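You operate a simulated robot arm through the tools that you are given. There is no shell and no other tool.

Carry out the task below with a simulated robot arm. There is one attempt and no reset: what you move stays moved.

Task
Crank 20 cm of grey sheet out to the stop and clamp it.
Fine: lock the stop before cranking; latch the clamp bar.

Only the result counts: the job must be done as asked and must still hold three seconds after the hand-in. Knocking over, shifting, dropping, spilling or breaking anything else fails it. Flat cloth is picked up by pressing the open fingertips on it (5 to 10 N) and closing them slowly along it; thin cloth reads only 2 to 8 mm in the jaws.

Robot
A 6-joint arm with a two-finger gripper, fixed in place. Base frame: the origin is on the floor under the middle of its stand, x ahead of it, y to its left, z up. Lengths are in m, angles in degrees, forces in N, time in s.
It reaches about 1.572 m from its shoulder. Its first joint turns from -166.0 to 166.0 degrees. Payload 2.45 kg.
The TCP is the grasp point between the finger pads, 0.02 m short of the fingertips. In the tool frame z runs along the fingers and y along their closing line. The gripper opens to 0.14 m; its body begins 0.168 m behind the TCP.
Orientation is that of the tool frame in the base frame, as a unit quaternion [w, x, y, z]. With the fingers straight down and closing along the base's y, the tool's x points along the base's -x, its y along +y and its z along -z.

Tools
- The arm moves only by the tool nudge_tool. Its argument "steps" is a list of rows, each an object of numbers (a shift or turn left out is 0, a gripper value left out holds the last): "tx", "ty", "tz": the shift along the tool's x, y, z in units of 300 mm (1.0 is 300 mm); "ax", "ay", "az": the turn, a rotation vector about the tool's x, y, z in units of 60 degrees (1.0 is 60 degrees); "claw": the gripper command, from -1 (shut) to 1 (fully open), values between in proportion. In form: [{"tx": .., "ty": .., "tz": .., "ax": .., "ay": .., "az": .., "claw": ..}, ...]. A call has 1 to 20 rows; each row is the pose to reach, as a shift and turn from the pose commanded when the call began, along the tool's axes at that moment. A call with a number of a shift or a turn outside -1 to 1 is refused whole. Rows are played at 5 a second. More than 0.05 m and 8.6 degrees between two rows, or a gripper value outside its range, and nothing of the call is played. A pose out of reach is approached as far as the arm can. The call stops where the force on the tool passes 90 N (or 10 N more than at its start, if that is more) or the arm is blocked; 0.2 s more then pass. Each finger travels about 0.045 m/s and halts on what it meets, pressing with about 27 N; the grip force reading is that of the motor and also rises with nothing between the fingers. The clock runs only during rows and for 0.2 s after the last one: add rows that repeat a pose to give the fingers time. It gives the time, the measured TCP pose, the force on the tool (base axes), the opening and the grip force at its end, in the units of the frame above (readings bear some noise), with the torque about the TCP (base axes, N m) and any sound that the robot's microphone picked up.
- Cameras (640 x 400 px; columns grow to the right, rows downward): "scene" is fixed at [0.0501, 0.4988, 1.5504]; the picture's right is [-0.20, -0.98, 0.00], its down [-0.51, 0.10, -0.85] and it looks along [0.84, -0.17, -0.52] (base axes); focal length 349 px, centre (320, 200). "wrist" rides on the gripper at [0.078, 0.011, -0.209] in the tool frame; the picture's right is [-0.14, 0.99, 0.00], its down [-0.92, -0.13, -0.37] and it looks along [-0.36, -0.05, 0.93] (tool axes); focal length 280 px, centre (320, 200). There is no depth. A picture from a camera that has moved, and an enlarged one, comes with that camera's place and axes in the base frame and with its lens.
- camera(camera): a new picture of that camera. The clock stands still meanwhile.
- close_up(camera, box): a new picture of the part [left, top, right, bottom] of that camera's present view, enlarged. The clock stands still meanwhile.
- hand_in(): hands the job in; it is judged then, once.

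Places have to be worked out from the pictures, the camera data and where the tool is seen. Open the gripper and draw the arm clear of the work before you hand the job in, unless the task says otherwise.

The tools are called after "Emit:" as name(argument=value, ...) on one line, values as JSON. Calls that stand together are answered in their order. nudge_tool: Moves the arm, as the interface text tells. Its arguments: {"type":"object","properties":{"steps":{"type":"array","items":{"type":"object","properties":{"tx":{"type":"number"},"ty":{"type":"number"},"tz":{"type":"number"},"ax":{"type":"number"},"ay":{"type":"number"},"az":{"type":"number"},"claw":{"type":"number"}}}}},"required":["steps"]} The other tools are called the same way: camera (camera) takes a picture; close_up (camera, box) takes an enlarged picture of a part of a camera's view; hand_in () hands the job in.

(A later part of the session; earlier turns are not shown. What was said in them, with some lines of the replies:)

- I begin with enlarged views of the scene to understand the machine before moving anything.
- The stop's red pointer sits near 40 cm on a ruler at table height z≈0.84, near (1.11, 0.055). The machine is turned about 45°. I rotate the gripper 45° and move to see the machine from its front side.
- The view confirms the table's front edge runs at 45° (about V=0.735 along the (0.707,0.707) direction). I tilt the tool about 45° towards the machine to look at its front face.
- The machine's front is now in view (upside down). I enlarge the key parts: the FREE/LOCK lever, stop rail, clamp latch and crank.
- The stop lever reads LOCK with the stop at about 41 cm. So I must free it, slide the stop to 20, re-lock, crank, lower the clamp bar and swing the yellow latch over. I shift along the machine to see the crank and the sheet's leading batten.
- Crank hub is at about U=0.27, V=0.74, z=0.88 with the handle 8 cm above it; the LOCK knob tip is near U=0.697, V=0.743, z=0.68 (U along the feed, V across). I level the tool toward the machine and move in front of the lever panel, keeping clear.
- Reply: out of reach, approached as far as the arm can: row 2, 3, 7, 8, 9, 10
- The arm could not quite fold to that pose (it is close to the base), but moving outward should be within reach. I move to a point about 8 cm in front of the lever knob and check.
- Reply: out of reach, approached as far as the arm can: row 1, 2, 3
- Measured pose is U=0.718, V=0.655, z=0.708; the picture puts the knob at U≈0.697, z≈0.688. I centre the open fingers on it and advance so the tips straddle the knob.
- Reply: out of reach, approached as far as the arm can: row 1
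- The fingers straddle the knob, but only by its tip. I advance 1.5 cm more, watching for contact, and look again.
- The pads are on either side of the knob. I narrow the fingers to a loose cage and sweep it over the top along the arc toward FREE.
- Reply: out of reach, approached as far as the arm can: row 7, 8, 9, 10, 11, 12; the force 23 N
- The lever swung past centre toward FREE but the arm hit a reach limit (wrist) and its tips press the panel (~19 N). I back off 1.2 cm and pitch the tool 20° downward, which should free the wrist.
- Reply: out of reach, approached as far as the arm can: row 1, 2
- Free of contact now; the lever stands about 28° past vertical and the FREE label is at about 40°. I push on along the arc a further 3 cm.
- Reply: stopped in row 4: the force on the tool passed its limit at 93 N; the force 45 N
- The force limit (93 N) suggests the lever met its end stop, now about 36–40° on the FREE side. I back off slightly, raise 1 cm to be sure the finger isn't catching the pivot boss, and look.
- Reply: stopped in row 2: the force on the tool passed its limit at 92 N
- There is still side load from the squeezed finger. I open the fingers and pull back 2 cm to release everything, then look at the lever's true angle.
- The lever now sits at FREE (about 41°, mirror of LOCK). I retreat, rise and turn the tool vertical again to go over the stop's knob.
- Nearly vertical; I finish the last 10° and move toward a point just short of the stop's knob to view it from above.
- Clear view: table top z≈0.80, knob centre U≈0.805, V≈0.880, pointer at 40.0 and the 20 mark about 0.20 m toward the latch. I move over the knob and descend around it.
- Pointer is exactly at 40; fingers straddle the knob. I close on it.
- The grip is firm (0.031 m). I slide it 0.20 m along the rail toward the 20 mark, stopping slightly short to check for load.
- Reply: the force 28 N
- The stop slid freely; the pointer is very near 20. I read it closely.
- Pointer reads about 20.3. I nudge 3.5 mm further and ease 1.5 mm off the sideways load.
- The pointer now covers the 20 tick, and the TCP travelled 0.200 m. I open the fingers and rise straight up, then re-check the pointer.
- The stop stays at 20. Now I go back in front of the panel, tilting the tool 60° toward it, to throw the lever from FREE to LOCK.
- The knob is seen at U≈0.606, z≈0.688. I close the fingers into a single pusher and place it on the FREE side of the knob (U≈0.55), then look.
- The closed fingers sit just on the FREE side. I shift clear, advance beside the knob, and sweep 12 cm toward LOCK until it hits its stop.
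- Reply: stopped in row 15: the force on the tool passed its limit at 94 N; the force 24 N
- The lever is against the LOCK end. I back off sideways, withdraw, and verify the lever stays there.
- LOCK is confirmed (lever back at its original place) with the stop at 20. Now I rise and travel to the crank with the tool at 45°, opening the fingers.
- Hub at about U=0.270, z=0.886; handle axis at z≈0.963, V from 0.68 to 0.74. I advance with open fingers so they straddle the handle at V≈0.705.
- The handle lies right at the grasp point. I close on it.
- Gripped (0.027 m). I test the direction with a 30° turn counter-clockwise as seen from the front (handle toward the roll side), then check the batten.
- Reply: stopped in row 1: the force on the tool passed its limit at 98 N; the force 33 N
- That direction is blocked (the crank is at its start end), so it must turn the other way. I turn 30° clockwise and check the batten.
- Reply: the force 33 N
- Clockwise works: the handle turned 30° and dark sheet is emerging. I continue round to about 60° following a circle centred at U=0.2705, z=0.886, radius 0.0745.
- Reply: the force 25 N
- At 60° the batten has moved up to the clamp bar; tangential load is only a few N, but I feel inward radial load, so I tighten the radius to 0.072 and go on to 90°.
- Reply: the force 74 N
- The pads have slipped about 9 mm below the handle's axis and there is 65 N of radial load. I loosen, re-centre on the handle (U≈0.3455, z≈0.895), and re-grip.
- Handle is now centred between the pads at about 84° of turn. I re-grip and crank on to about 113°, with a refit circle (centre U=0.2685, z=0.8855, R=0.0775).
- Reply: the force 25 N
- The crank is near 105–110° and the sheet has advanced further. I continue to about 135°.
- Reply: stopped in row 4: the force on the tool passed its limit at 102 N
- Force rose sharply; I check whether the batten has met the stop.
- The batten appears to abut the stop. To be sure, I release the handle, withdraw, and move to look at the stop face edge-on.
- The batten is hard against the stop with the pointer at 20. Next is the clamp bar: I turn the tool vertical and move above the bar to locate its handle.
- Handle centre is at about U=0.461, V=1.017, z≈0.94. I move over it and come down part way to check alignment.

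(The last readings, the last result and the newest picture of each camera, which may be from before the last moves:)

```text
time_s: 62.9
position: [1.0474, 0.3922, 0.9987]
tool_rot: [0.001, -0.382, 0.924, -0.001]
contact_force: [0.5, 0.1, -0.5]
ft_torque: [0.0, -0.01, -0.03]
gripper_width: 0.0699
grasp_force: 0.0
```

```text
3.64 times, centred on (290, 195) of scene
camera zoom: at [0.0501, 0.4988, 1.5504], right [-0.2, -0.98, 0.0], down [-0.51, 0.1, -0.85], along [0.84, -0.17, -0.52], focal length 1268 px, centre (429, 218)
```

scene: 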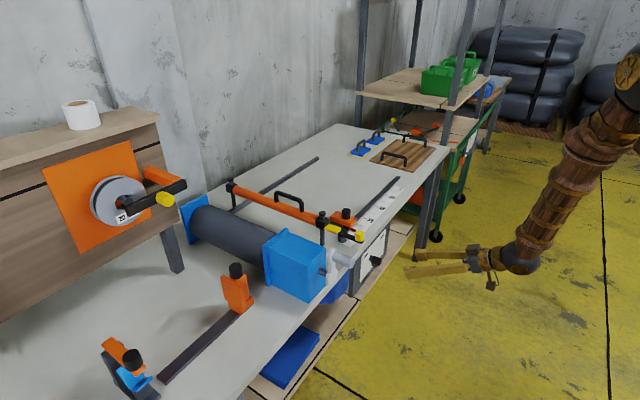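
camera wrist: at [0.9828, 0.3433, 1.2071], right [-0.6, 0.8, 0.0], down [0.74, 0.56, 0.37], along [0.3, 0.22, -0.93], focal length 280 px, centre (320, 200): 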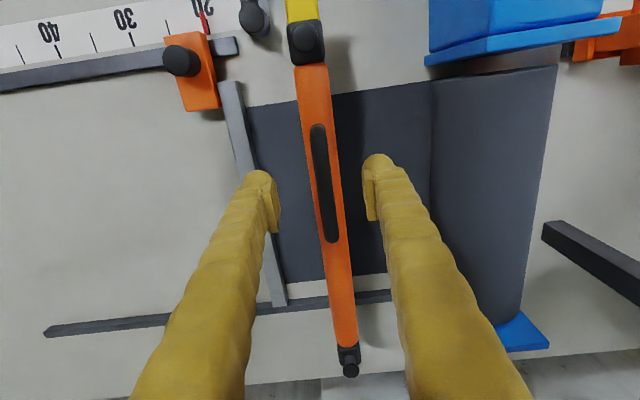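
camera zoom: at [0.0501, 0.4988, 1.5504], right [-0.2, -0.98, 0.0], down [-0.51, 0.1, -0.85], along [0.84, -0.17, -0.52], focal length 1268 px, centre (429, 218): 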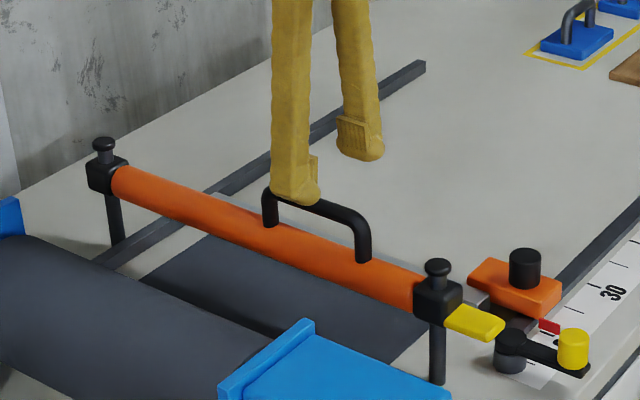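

The handle is centred between the fingers. I lower to handle height and close on it.

Emit:
nudge_tool(steps=[{"tz": 0.06, "ty": 0.008}, {"tz": 0.12, "ty": 0.012}, {"tz": 0.18, "ty": 0.012}, {"tz": 0.18, "ty": 0.012, "claw": -0.4}, {"tz": 0.18, "ty": 0.012, "claw": -1}, {"tz": 0.18, "ty": 0.012, "claw": -1}, {"tz": 0.18, "ty": 0.012, "claw": -1}, {"tz": 0.18, "ty": 0.012, "claw": -1}])

Emit:
close_up(camera="scene", box=[220, 140, 360, 250])

```text
time_s: 64.7
position: [1.0461, 0.3944, 0.9463]
tool_rot: [0.002, -0.383, 0.924, -0.001]
contact_force: [13.0, -8.0, -2.8]
ft_torque: [0.1, 0.04, 0.07]
gripper_width: 0.0115
grasp_force: 35.4
```

```text
3.64 times, centred on (290, 195) of scene
camera zoom: at [0.0501, 0.4988, 1.5504], right [-0.2, -0.98, 0.0], down [-0.51, 0.1, -0.85], along [0.84, -0.17, -0.52], focal length 1268 px, centre (429, 218)
```

zoom: 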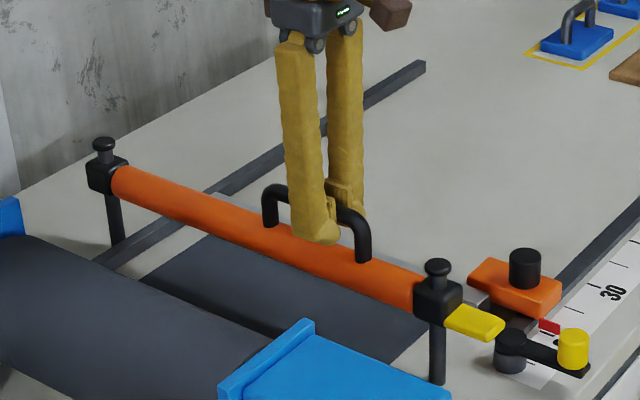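

Handle held (11.5 mm). I push straight down in small steps, watching the force.

Emit:
nudge_tool(steps=[{"tz": 0.03}, {"tz": 0.06}, {"tz": 0.09}, {"tz": 0.12}, {"tz": 0.15}, {"tz": 0.15}])

Emit:
close_up(camera="scene", box=[220, 140, 380, 260])

```text
time_s: 66.1
position: [1.0454, 0.395, 0.9024]
tool_rot: [0.001, -0.382, 0.924, -0.001]
contact_force: [36.3, -26.0, 1.6]
ft_torque: [0.1, 0.04, 0.11]
gripper_width: 0.0115
grasp_force: 37.9
```

```text
3.33 times, centred on (300, 200) of scene
camera zoom: at [0.0501, 0.4988, 1.5504], right [-0.2, -0.98, 0.0], down [-0.51, 0.1, -0.85], along [0.84, -0.17, -0.52], focal length 1162 px, centre (387, 200)
```

zoom: 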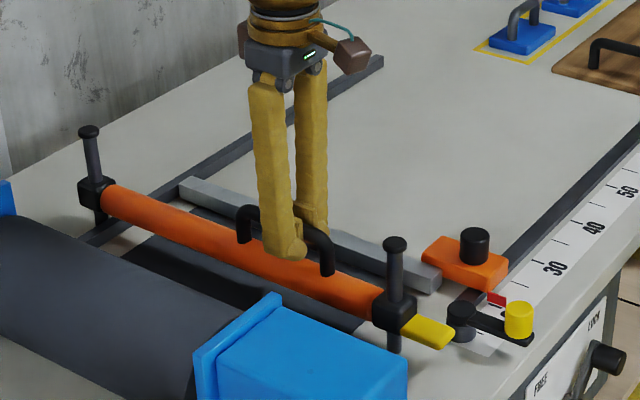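

The bar slides down freely. I relieve the side load by 2 mm and go on down until it meets the sheet.

Emit:
nudge_tool(steps=[{"tz": 0.0, "ty": -0.006}, {"tz": 0.02, "ty": -0.006}, {"tz": 0.04, "ty": -0.006}, {"tz": 0.06, "ty": -0.006}, {"tz": 0.08, "ty": -0.006}, {"tz": 0.1, "ty": -0.006}, {"tz": 0.1, "ty": -0.006}])

Emit:
close_up(camera="scene", box=[220, 140, 380, 260])

```text
time_s: 67.7
position: [1.0445, 0.3952, 0.8751]
tool_rot: [0.003, -0.383, 0.924, 0.0]
contact_force: [8.1, -22.2, 25.4]
ft_torque: [0.04, 0.0, 0.04]
gripper_width: 0.0111
grasp_force: 38.5
```

```text
3.33 times, centred on (300, 200) of scene
camera zoom: at [0.0501, 0.4988, 1.5504], right [-0.2, -0.98, 0.0], down [-0.51, 0.1, -0.85], along [0.84, -0.17, -0.52], focal length 1162 px, centre (387, 200)
```

zoom: 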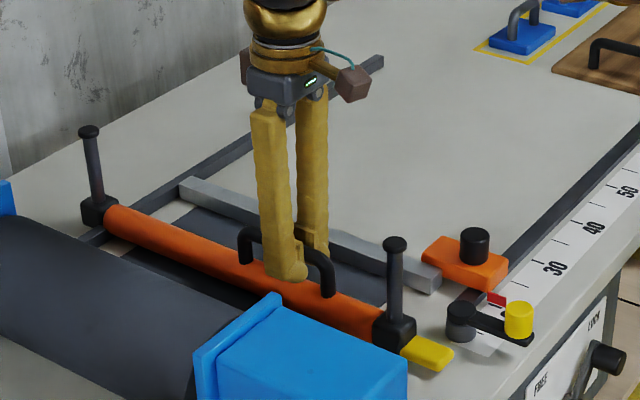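

The bar now rests on the sheet (25 N upward). I press slightly more to seat it, then check.

Emit:
nudge_tool(steps=[{"tz": 0.006}, {"tz": 0.012}, {"tz": 0.012}])

Emit:
close_up(camera="scene", box=[300, 200, 380, 260])

Emit:
camera(camera="wrist")

```text
time_s: 68.5
position: [1.0456, 0.3959, 0.8696]
tool_rot: [0.002, -0.383, 0.924, -0.001]
contact_force: [13.6, -4.4, 26.3]
ft_torque: [0.11, 0.04, 0.02]
gripper_width: 0.0106
grasp_force: 38.1
```

```text
6.67 times, centred on (340, 230) of scene
camera zoom: at [0.0501, 0.4988, 1.5504], right [-0.2, -0.98, 0.0], down [-0.51, 0.1, -0.85], along [0.84, -0.17, -0.52], focal length 2325 px, centre (187, 0)
```

zoom: 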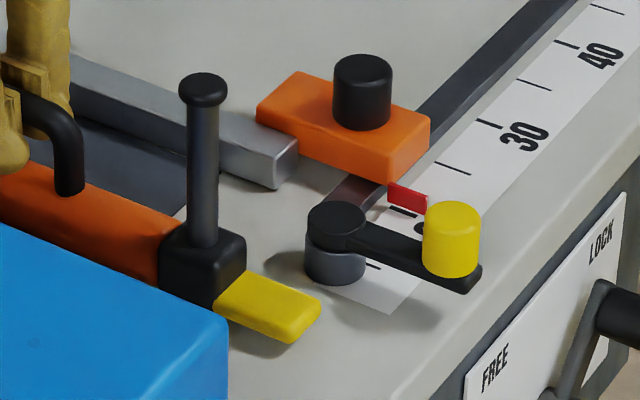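

```text
taken
camera wrist: at [0.981, 0.3459, 1.078], right [-0.6, 0.8, 0.0], down [0.74, 0.56, 0.37], along [0.3, 0.22, -0.93], focal length 280 px, centre (320, 200)
```

wrist: 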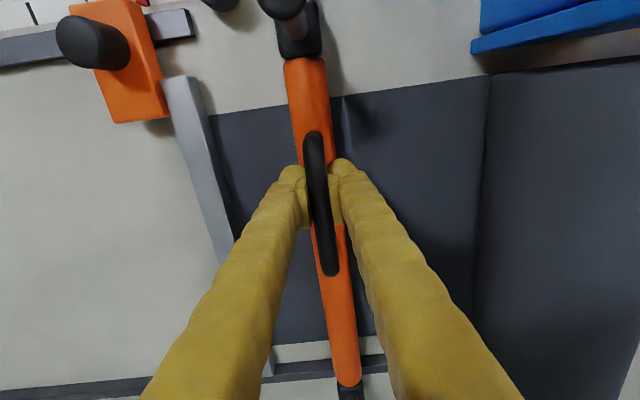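

The bar is down. I release the handle, rise, and check that the bar stays down and the batten still touches the stop.

Emit:
nudge_tool(steps=[{"claw": -0.6}, {"claw": -0.2}, {"claw": 0}, {"claw": 0, "tz": -0.03}, {"claw": 0, "tz": -0.15}, {"claw": 0, "tz": -0.3}, {"claw": 0, "tz": -0.45}, {"claw": 0, "tz": -0.6}, {"claw": 0, "tz": -0.6}])

Emit:
close_up(camera="scene", box=[220, 140, 380, 260])

Emit:
camera(camera="wrist")

```text
time_s: 70.5
position: [1.0455, 0.3951, 1.0499]
tool_rot: [0.0, -0.382, 0.924, -0.001]
contact_force: [0.5, -0.4, 0.4]
ft_torque: [0.03, 0.0, 0.01]
gripper_width: 0.0701
grasp_force: 0.1
```

```text
3.33 times, centred on (300, 200) of scene
camera zoom: at [0.0501, 0.4988, 1.5504], right [-0.2, -0.98, 0.0], down [-0.51, 0.1, -0.85], along [0.84, -0.17, -0.52], focal length 1162 px, centre (387, 200)
```

zoom: 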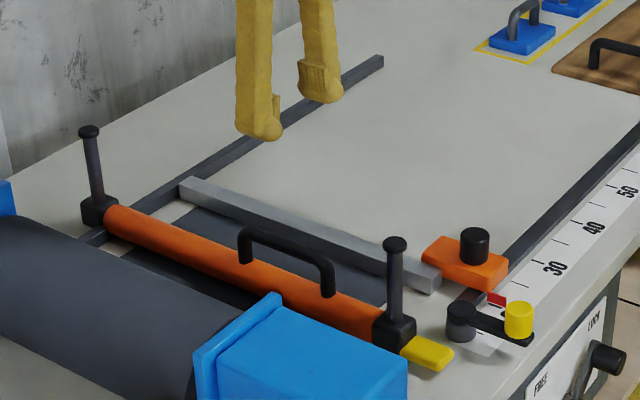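

```text
taken
camera wrist: at [0.982, 0.3455, 1.2582], right [-0.6, 0.8, 0.0], down [0.74, 0.56, 0.37], along [0.3, 0.22, -0.93], focal length 280 px, centre (320, 200)
```

wrist: 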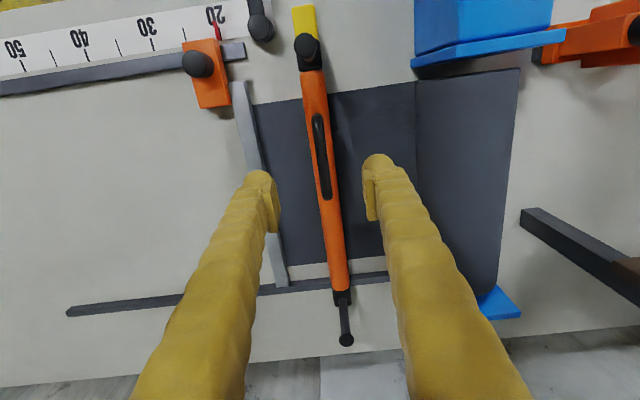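

The bar stays down. I look closely at the batten–stop contact and then the latch region.

Emit:
close_up(camera="wrist", box=[160, 0, 360, 130])

Emit:
close_up(camera="scene", box=[320, 205, 370, 240])

```text
3.08 times, centred on (260, 65) of wrist
camera zoom: at [0.982, 0.3455, 1.2582], right [-0.6, 0.8, 0.0], down [0.74, 0.56, 0.37], along [0.3, 0.22, -0.93], focal length 863 px, centre (505, 615)
```

zoom: 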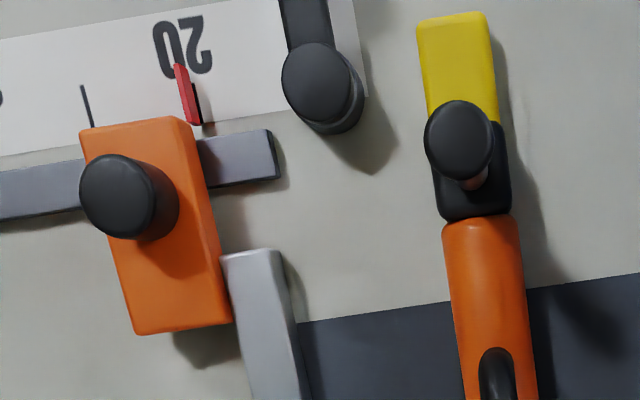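

```text
11.43 times, centred on (345, 222) of scene
camera zoom: at [0.0501, 0.4988, 1.5504], right [-0.2, -0.98, 0.0], down [-0.51, 0.1, -0.85], along [0.84, -0.17, -0.52], focal length 3986 px, centre (34, -57)
```

zoom: 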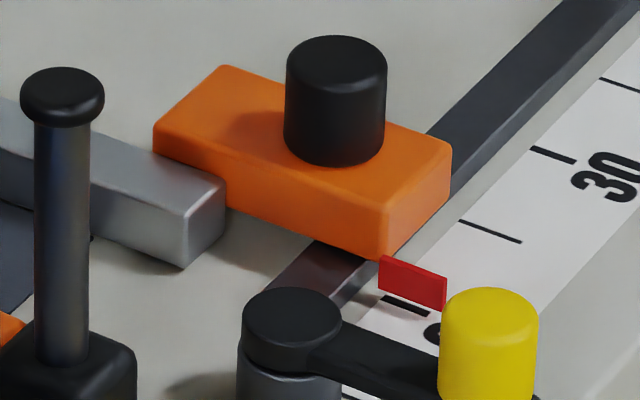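

Batten is tight against the stop. Now the latch: yellow knob at about U=0.525, V=0.784 on an arm pivoting at (0.524, 0.845). I move above the knob to check alignment.

Emit:
nudge_tool(steps=[{"tx": 0.13, "ty": -0.036}, {"tx": 0.26, "ty": -0.072}, {"tx": 0.39, "ty": -0.108}, {"tx": 0.52, "ty": -0.145}, {"tx": 0.65, "ty": -0.18}, {"tx": 0.783, "ty": -0.217, "tz": 0.05}, {"tx": 0.783, "ty": -0.217, "tz": 0.2}, {"tx": 0.783, "ty": -0.217, "tz": 0.3}, {"tx": 0.783, "ty": -0.217, "tz": 0.3}])

Emit:
camera(camera="wrist")

Emit:
close_up(camera="scene", box=[310, 170, 410, 260])

```text
time_s: 72.5
position: [0.9276, 0.1813, 0.959]
tool_rot: [0.001, -0.383, 0.924, -0.002]
contact_force: [-0.4, 0.2, -0.2]
ft_torque: [-0.01, -0.03, 0.0]
gripper_width: 0.07
grasp_force: 0.1
```

```text
taken
camera wrist: at [0.8628, 0.1326, 1.1665], right [-0.6, 0.8, 0.0], down [0.74, 0.56, 0.37], along [0.3, 0.22, -0.93], focal length 280 px, centre (320, 200)
```

wrist: 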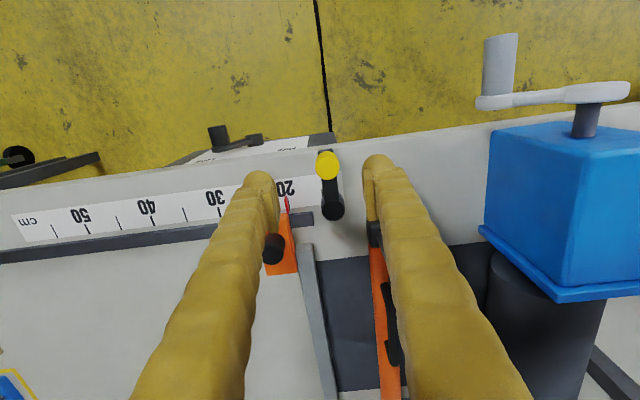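

```text
4.44 times, centred on (360, 215) of scene
camera zoom: at [0.0501, 0.4988, 1.5504], right [-0.2, -0.98, 0.0], down [-0.51, 0.1, -0.85], along [0.84, -0.17, -0.52], focal length 1550 px, centre (142, 133)
```

zoom: 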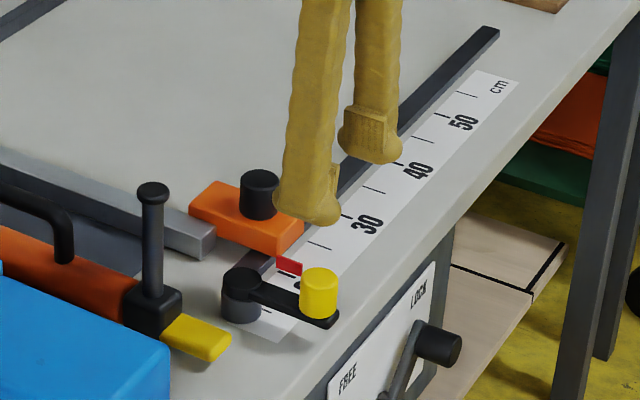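

Knob now estimated at U≈0.520, V≈0.780, top z≈0.865. I narrow the opening, align, lower around it and grip.

Emit:
nudge_tool(steps=[{"tx": 0.01, "ty": 0.026, "tz": 0.08, "claw": -0.25}, {"tx": 0.01, "ty": 0.026, "tz": 0.16, "claw": -0.25}, {"tx": 0.01, "ty": 0.026, "tz": 0.24, "claw": -0.25}, {"tx": 0.01, "ty": 0.026, "tz": 0.3, "claw": -0.25}, {"tx": 0.01, "ty": 0.026, "tz": 0.337, "claw": -0.25}, {"tx": 0.01, "ty": 0.026, "tz": 0.337, "claw": -0.25}])

Emit:
camera(camera="wrist")

Emit:
close_up(camera="scene", box=[320, 190, 400, 260])

```text
time_s: 73.9
position: [0.9173, 0.1866, 0.8558]
tool_rot: [0.001, -0.382, 0.924, -0.001]
contact_force: [0.6, 0.8, 1.0]
ft_torque: [0.01, 0.02, 0.03]
gripper_width: 0.0523
grasp_force: 0.0
```

```text
taken
camera wrist: at [0.8536, 0.1364, 1.0648], right [-0.6, 0.8, 0.0], down [0.74, 0.56, 0.37], along [0.3, 0.22, -0.93], focal length 280 px, centre (320, 200)
```

wrist: 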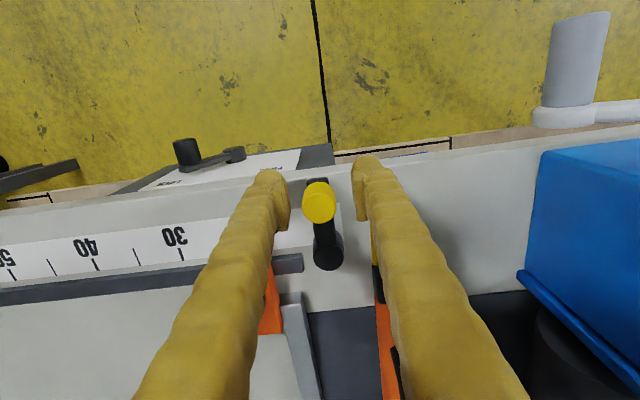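

```text
5.71 times, centred on (360, 225) of scene
camera zoom: at [0.0501, 0.4988, 1.5504], right [-0.2, -0.98, 0.0], down [-0.51, 0.1, -0.85], along [0.84, -0.17, -0.52], focal length 1993 px, centre (91, 57)
```

zoom: 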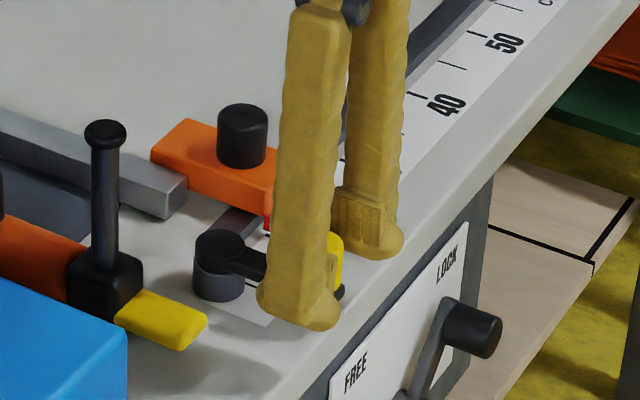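

The knob is centred. I grip it and swing it along its arc (radius ≈0.062) toward the bar's tab, first half-way.

Emit:
nudge_tool(steps=[{"claw": -0.7}, {"claw": -1}, {"claw": -1}, {"claw": -1}, {"ty": 0.018, "tx": -0.001}, {"ty": 0.0359, "tx": -0.0031}, {"ty": 0.053, "tx": -0.007}, {"ty": 0.0707, "tx": -0.0125}, {"ty": 0.0875, "tx": -0.0195}, {"ty": 0.1033, "tx": -0.0277}, {"ty": 0.1185, "tx": -0.0375}, {"ty": 0.1329, "tx": -0.0484}, {"ty": 0.1329, "tx": -0.0484}])

Emit:
camera(camera="wrist")

Emit:
close_up(camera="scene", box=[310, 190, 400, 260])

```text
time_s: 76.7
position: [0.9009, 0.2237, 0.8575]
tool_rot: [0.001, -0.382, 0.924, -0.001]
contact_force: [4.3, -7.2, -2.9]
ft_torque: [-0.19, 0.08, -0.5]
gripper_width: 0.0262
grasp_force: 44.7
```

```text
taken
camera wrist: at [0.8362, 0.1751, 1.0661], right [-0.6, 0.8, 0.0], down [0.74, 0.56, 0.37], along [0.3, 0.22, -0.93], focal length 280 px, centre (320, 200)
```

wrist: 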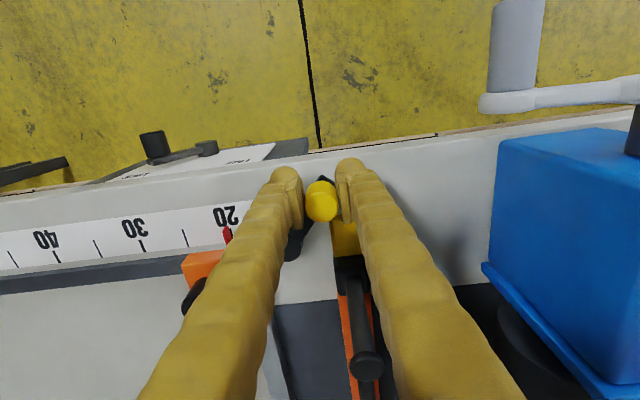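

```text
5.71 times, centred on (355, 225) of scene
camera zoom: at [0.0501, 0.4988, 1.5504], right [-0.2, -0.98, 0.0], down [-0.51, 0.1, -0.85], along [0.84, -0.17, -0.52], focal length 1993 px, centre (120, 57)
```

zoom: 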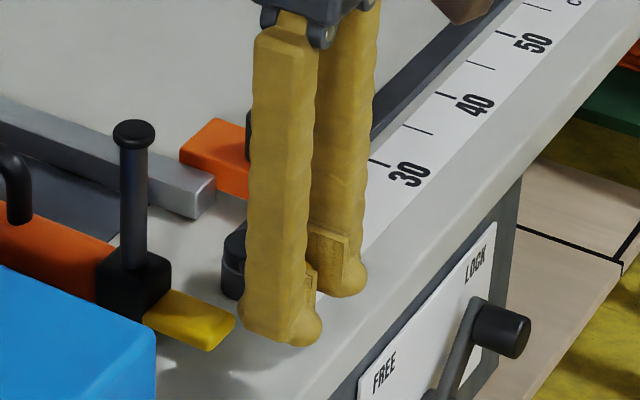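

Turning freely (under 10 N). I continue the arc to bring the arm over the tab.

Emit:
nudge_tool(steps=[{"ty": 0.0135, "tx": -0.012}, {"ty": 0.0254, "tx": -0.0254}, {"ty": 0.0365, "tx": -0.04}, {"ty": 0.0461, "tx": -0.0549}, {"ty": 0.0545, "tx": -0.071}, {"ty": 0.0613, "tx": -0.0876}, {"ty": 0.0667, "tx": -0.105}, {"ty": 0.0707, "tx": -0.1224}, {"ty": 0.073, "tx": -0.14}, {"ty": 0.0738, "tx": -0.1583}, {"ty": 0.0738, "tx": -0.1583}])

Emit:
camera(camera="wrist")

Emit:
close_up(camera="scene", box=[310, 190, 400, 260])

```text
time_s: 79.1
position: [0.9183, 0.2732, 0.8569]
tool_rot: [0.001, -0.383, 0.924, -0.001]
contact_force: [1.7, 0.3, -10.5]
ft_torque: [-0.17, 0.15, 0.04]
gripper_width: 0.0262
grasp_force: 44.5
```

```text
taken
camera wrist: at [0.8538, 0.225, 1.0661], right [-0.6, 0.8, 0.0], down [0.74, 0.56, 0.37], along [0.3, 0.22, -0.93], focal length 280 px, centre (320, 200)
```

wrist: 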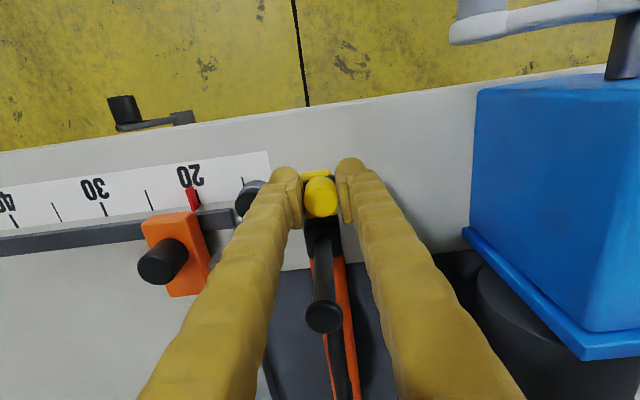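

```text
5.71 times, centred on (355, 225) of scene
camera zoom: at [0.0501, 0.4988, 1.5504], right [-0.2, -0.98, 0.0], down [-0.51, 0.1, -0.85], along [0.84, -0.17, -0.52], focal length 1993 px, centre (120, 57)
```

zoom: 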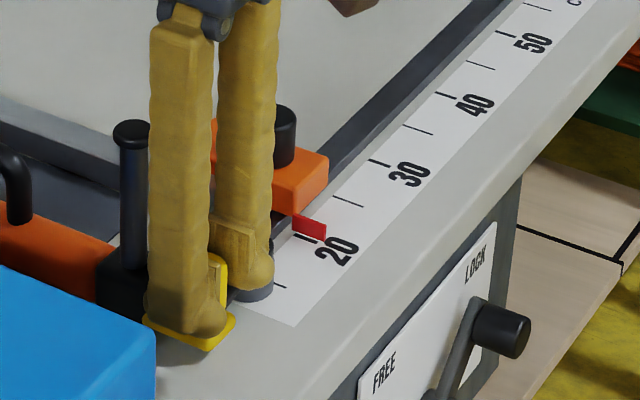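

The arm now points over the yellow tab at 90°. I push about 5 mm more to feel for the end of its travel.

Emit:
nudge_tool(steps=[{"tx": -0.006}, {"tx": -0.012}, {"tx": -0.018}, {"tx": -0.018}])

Emit:
close_up(camera="scene", box=[310, 190, 400, 260])

```text
time_s: 80.1
position: [0.9225, 0.2799, 0.8568]
tool_rot: [0.001, -0.383, 0.924, -0.001]
contact_force: [-20.0, 17.4, -2.3]
ft_torque: [-0.05, 0.43, -0.04]
gripper_width: 0.0265
grasp_force: 44.8
```

```text
5.71 times, centred on (355, 225) of scene
camera zoom: at [0.0501, 0.4988, 1.5504], right [-0.2, -0.98, 0.0], down [-0.51, 0.1, -0.85], along [0.84, -0.17, -0.52], focal length 1993 px, centre (120, 57)
```

zoom: 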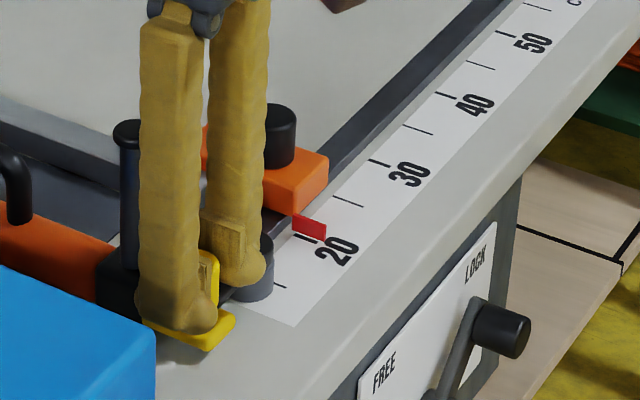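

The knob still moves lightly; the arm is now just past square over the tab. I release, rise, and inspect the latch position from above.

Emit:
nudge_tool(steps=[{"claw": -0.6}, {"claw": -0.3}, {"claw": -0.3}, {"claw": -0.3, "tz": -0.1}, {"claw": -0.3, "tz": -0.25}, {"claw": -0.3, "tz": -0.4, "tx": 0.08}, {"claw": -0.3, "tz": -0.55, "tx": 0.2}, {"claw": -0.3, "tz": -0.55, "tx": 0.2}])

Emit:
camera(camera="wrist")

Emit:
close_up(camera="scene", box=[310, 190, 400, 260])

```text
refused: row 6 steps farther than a row can; nothing moved
```

```text
taken
camera wrist: at [0.8578, 0.2293, 1.0661], right [-0.6, 0.8, 0.0], down [0.74, 0.56, 0.37], along [0.3, 0.22, -0.93], focal length 280 px, centre (320, 200)
```

wrist: 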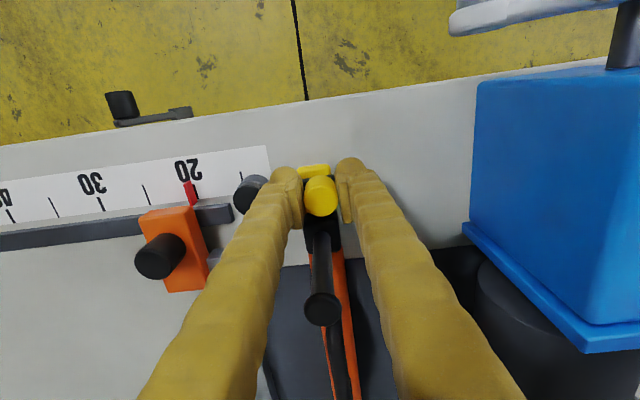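

```text
5.71 times, centred on (355, 225) of scene
camera zoom: at [0.0501, 0.4988, 1.5504], right [-0.2, -0.98, 0.0], down [-0.51, 0.1, -0.85], along [0.84, -0.17, -0.52], focal length 1993 px, centre (120, 57)
```

zoom: 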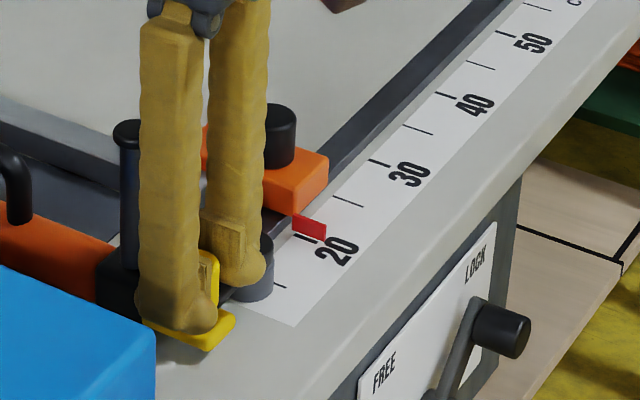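

That row was slightly too long; I repeat with smaller steps.

Emit:
nudge_tool(steps=[{"claw": -0.6}, {"claw": -0.3}, {"claw": -0.3}, {"claw": -0.3, "tz": -0.1}, {"claw": -0.3, "tz": -0.22}, {"claw": -0.3, "tz": -0.34}, {"claw": -0.3, "tz": -0.44, "tx": 0.08}, {"claw": -0.3, "tz": -0.53, "tx": 0.18}, {"claw": -0.3, "tz": -0.53, "tx": 0.2}])

Emit:
camera(camera="wrist")

Emit:
close_up(camera="scene", box=[310, 190, 400, 260])

```text
time_s: 82.1
position: [0.88, 0.2349, 1.0181]
tool_rot: [0.0, -0.383, 0.924, -0.002]
contact_force: [0.3, -0.9, 0.3]
ft_torque: [0.01, 0.03, -0.03]
gripper_width: 0.049
grasp_force: 0.0
```

```text
taken
camera wrist: at [0.8152, 0.1852, 1.2267], right [-0.6, 0.8, 0.0], down [0.74, 0.56, 0.37], along [0.3, 0.22, -0.93], focal length 280 px, centre (320, 200)
```

wrist: 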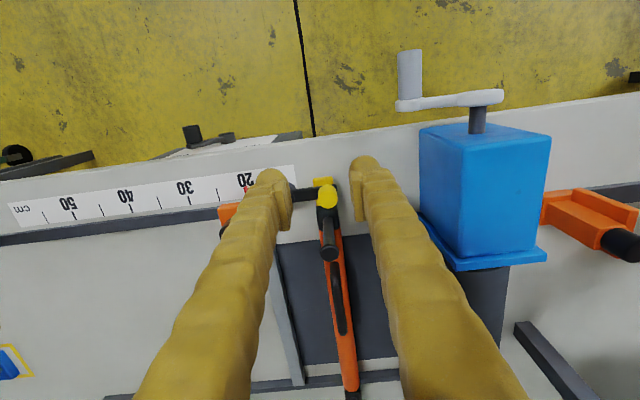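

```text
5.71 times, centred on (355, 225) of scene
camera zoom: at [0.0501, 0.4988, 1.5504], right [-0.2, -0.98, 0.0], down [-0.51, 0.1, -0.85], along [0.84, -0.17, -0.52], focal length 1993 px, centre (120, 57)
```

zoom: 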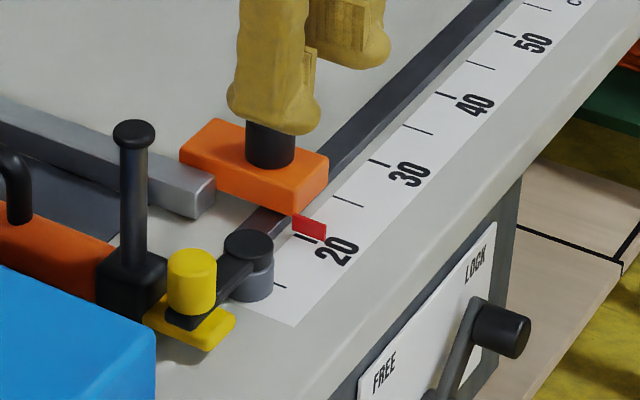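

Emit:
close_up(camera="wrist", box=[270, 160, 370, 240])

Emit:
close_up(camera="scene", box=[318, 215, 368, 255])

```text
5.00 times, centred on (320, 200) of wrist
camera zoom: at [0.8152, 0.1852, 1.2267], right [-0.6, 0.8, 0.0], down [0.74, 0.56, 0.37], along [0.3, 0.22, -0.93], focal length 1402 px, centre (320, 200)
```

zoom: 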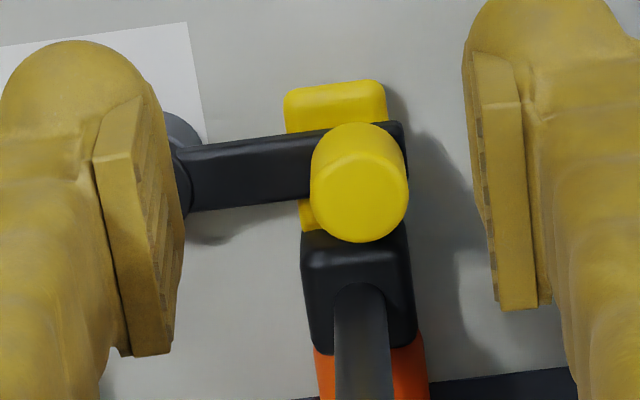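

```text
10.00 times, centred on (343, 235) of scene
camera zoom: at [0.0501, 0.4988, 1.5504], right [-0.2, -0.98, 0.0], down [-0.51, 0.1, -0.85], along [0.84, -0.17, -0.52], focal length 3487 px, centre (90, -150)
```

zoom: 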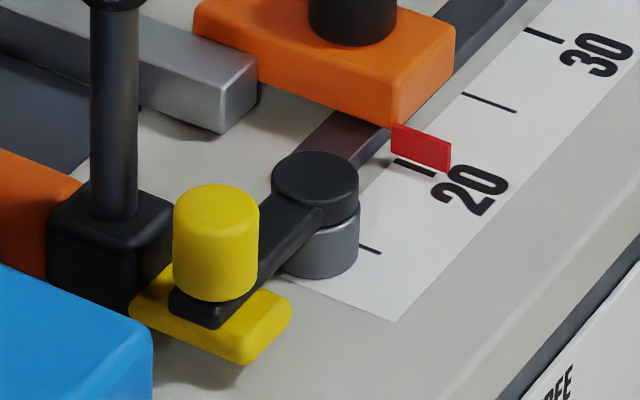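

The latch arm lies square across the yellow tab, bar down, batten on the stop, pointer at 20, lever at LOCK. I open the gripper and draw the arm up and away.

Emit:
nudge_tool(steps=[{"tz": -0.12, "claw": 0.2}, {"tz": -0.24, "claw": 0.4}, {"tz": -0.36, "claw": 0.6}, {"tz": -0.48, "claw": 0.8}, {"tz": -0.6, "claw": 1}, {"tz": -0.6, "tx": 0.14, "claw": 1}, {"tz": -0.6, "tx": 0.28, "claw": 1}, {"tz": -0.6, "tx": 0.42, "claw": 1}, {"tz": -0.6, "tx": 0.56, "claw": 1}, {"tz": -0.6, "tx": 0.7, "claw": 1}, {"tz": -0.6, "tx": 0.84, "claw": 1}, {"tz": -0.6, "tx": 0.84, "claw": 1}])

Emit:
camera(camera="wrist")

Emit:
camera(camera="scene")

Emit:
close_up(camera="scene", box=[220, 170, 420, 300])

```text
time_s: 84.7
position: [0.7007, 0.0583, 1.1951]
tool_rot: [0.002, -0.383, 0.924, -0.001]
contact_force: [-0.2, -0.4, -0.3]
ft_torque: [-0.04, -0.01, 0.0]
gripper_width: 0.1401
grasp_force: 0.1
```

```text
taken
camera wrist: at [0.6359, 0.0089, 1.4033], right [-0.6, 0.8, 0.0], down [0.74, 0.56, 0.37], along [0.3, 0.22, -0.93], focal length 280 px, centre (320, 200)
```

wrist: 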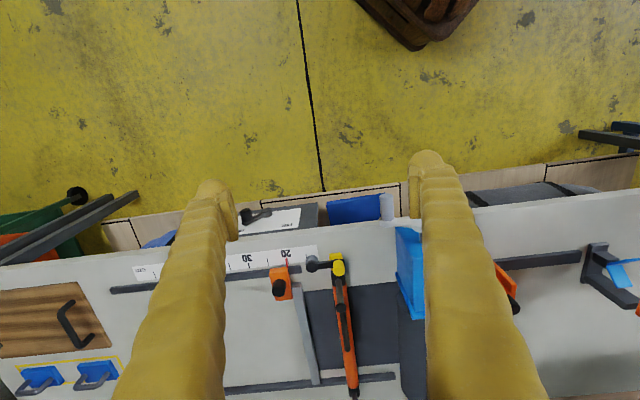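

```text
taken
```

scene: 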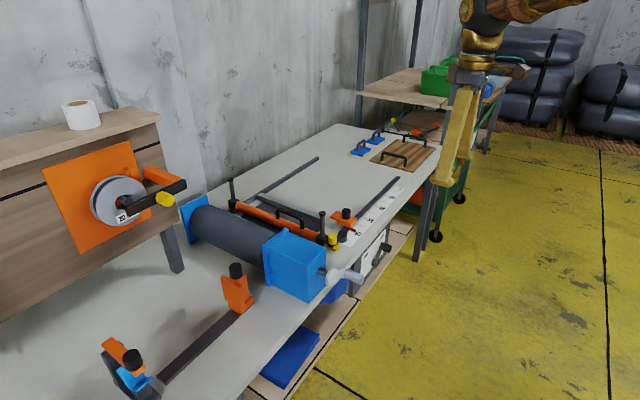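

```text
3.08 times, centred on (320, 235) of scene
camera zoom: at [0.0501, 0.4988, 1.5504], right [-0.2, -0.98, 0.0], down [-0.51, 0.1, -0.85], along [0.84, -0.17, -0.52], focal length 1073 px, centre (320, 92)
```

zoom: 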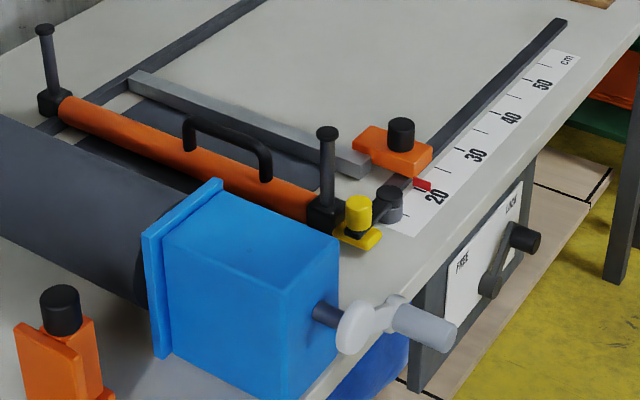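

Arm clear and gripper open. One last close look at pointer, stop contact and latch before handing in.

Emit:
close_up(camera="wrist", box=[230, 230, 370, 320])

Emit:
close_up(camera="wrist", box=[260, 245, 320, 310])

```text
4.44 times, centred on (300, 275) of wrist
camera zoom: at [0.6359, 0.0089, 1.4033], right [-0.6, 0.8, 0.0], down [0.74, 0.56, 0.37], along [0.3, 0.22, -0.93], focal length 1246 px, centre (409, -133)
```

zoom: 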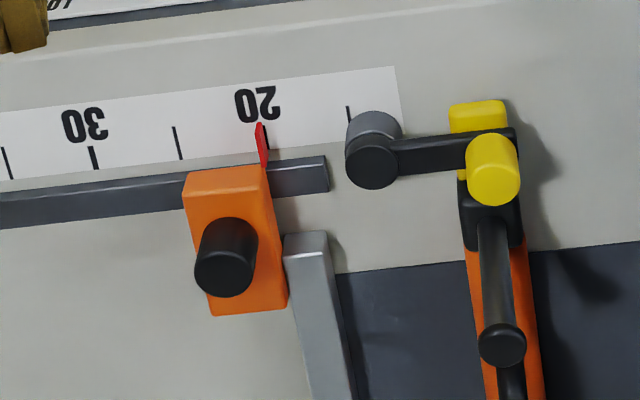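

```text
6.15 times, centred on (290, 278) of wrist
camera zoom: at [0.6359, 0.0089, 1.4033], right [-0.6, 0.8, 0.0], down [0.74, 0.56, 0.37], along [0.3, 0.22, -0.93], focal length 1726 px, centre (505, -277)
```

zoom: 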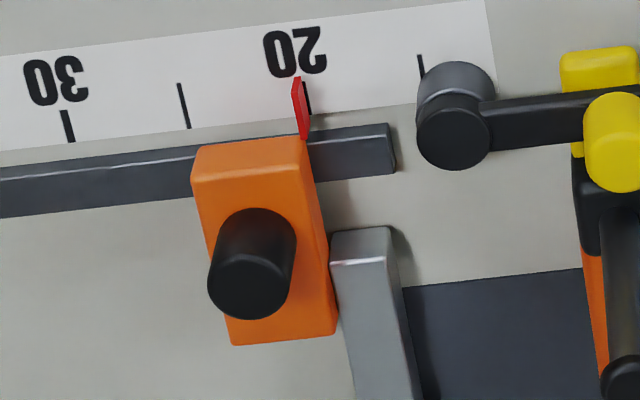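

Emit:
close_up(camera="wrist", box=[280, 274, 304, 304])

Emit:
close_up(camera="scene", box=[325, 205, 350, 225])

```text
13.33 times, centred on (292, 289) of wrist
camera zoom: at [0.6359, 0.0089, 1.4033], right [-0.6, 0.8, 0.0], down [0.74, 0.56, 0.37], along [0.3, 0.22, -0.93], focal length 3738 px, centre (693, -987)
```

zoom: 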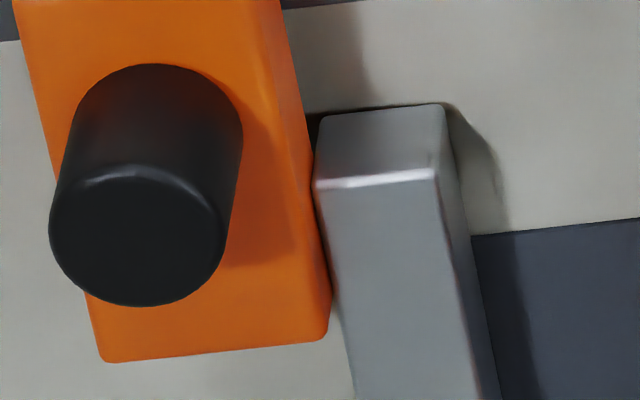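

```text
16.00 times, centred on (338, 215) of scene
camera zoom: at [0.0501, 0.4988, 1.5504], right [-0.2, -0.98, 0.0], down [-0.51, 0.1, -0.85], along [0.84, -0.17, -0.52], focal length 5580 px, centre (40, -40)
```

zoom: 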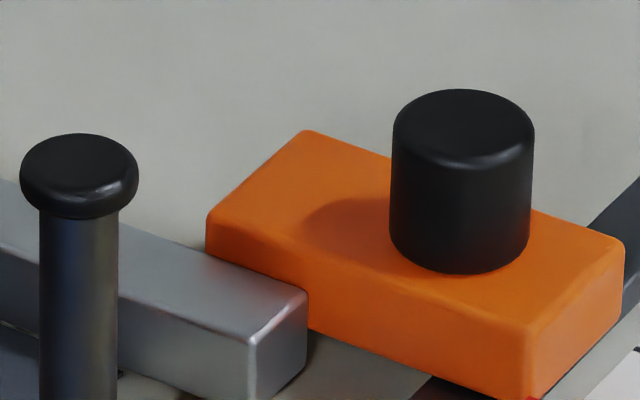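

The close view shows the batten touching the stop block, with the bar down and the latch over the tab. The lever is at LOCK and the arm is clear, so I hand the job in.

Emit:
hand_in()

```text
The job is handed in.
```

I cranked the grey sheet out to the stop at 20 cm and clamped it, then handed the job in. I don't have the judge's verdict.

- **Stop:** it was locked at 40 cm, so I freed it, slid it to 20 and set the lever back to LOCK before cranking.
- **Sheet:** I cranked clockwise until the force on the handle rose sharply. The close-up shows the bar on the sheet's front edge touching the stop.
- **Clamp bar:** it was pushed down onto the sheet and stayed there when I let go of the handle.
- **Latch:** its arm lies square across the bar's yellow tab. I felt no hard end stop at that position; the arm sat square there after I let go.

While freeing and re-locking the stop and starting the crank, the force on the tool went over its 90 N limit a few times. I saw no damage, and nothing else had been moved in the final pictures. The gripper is open and the arm is clear of the machine.
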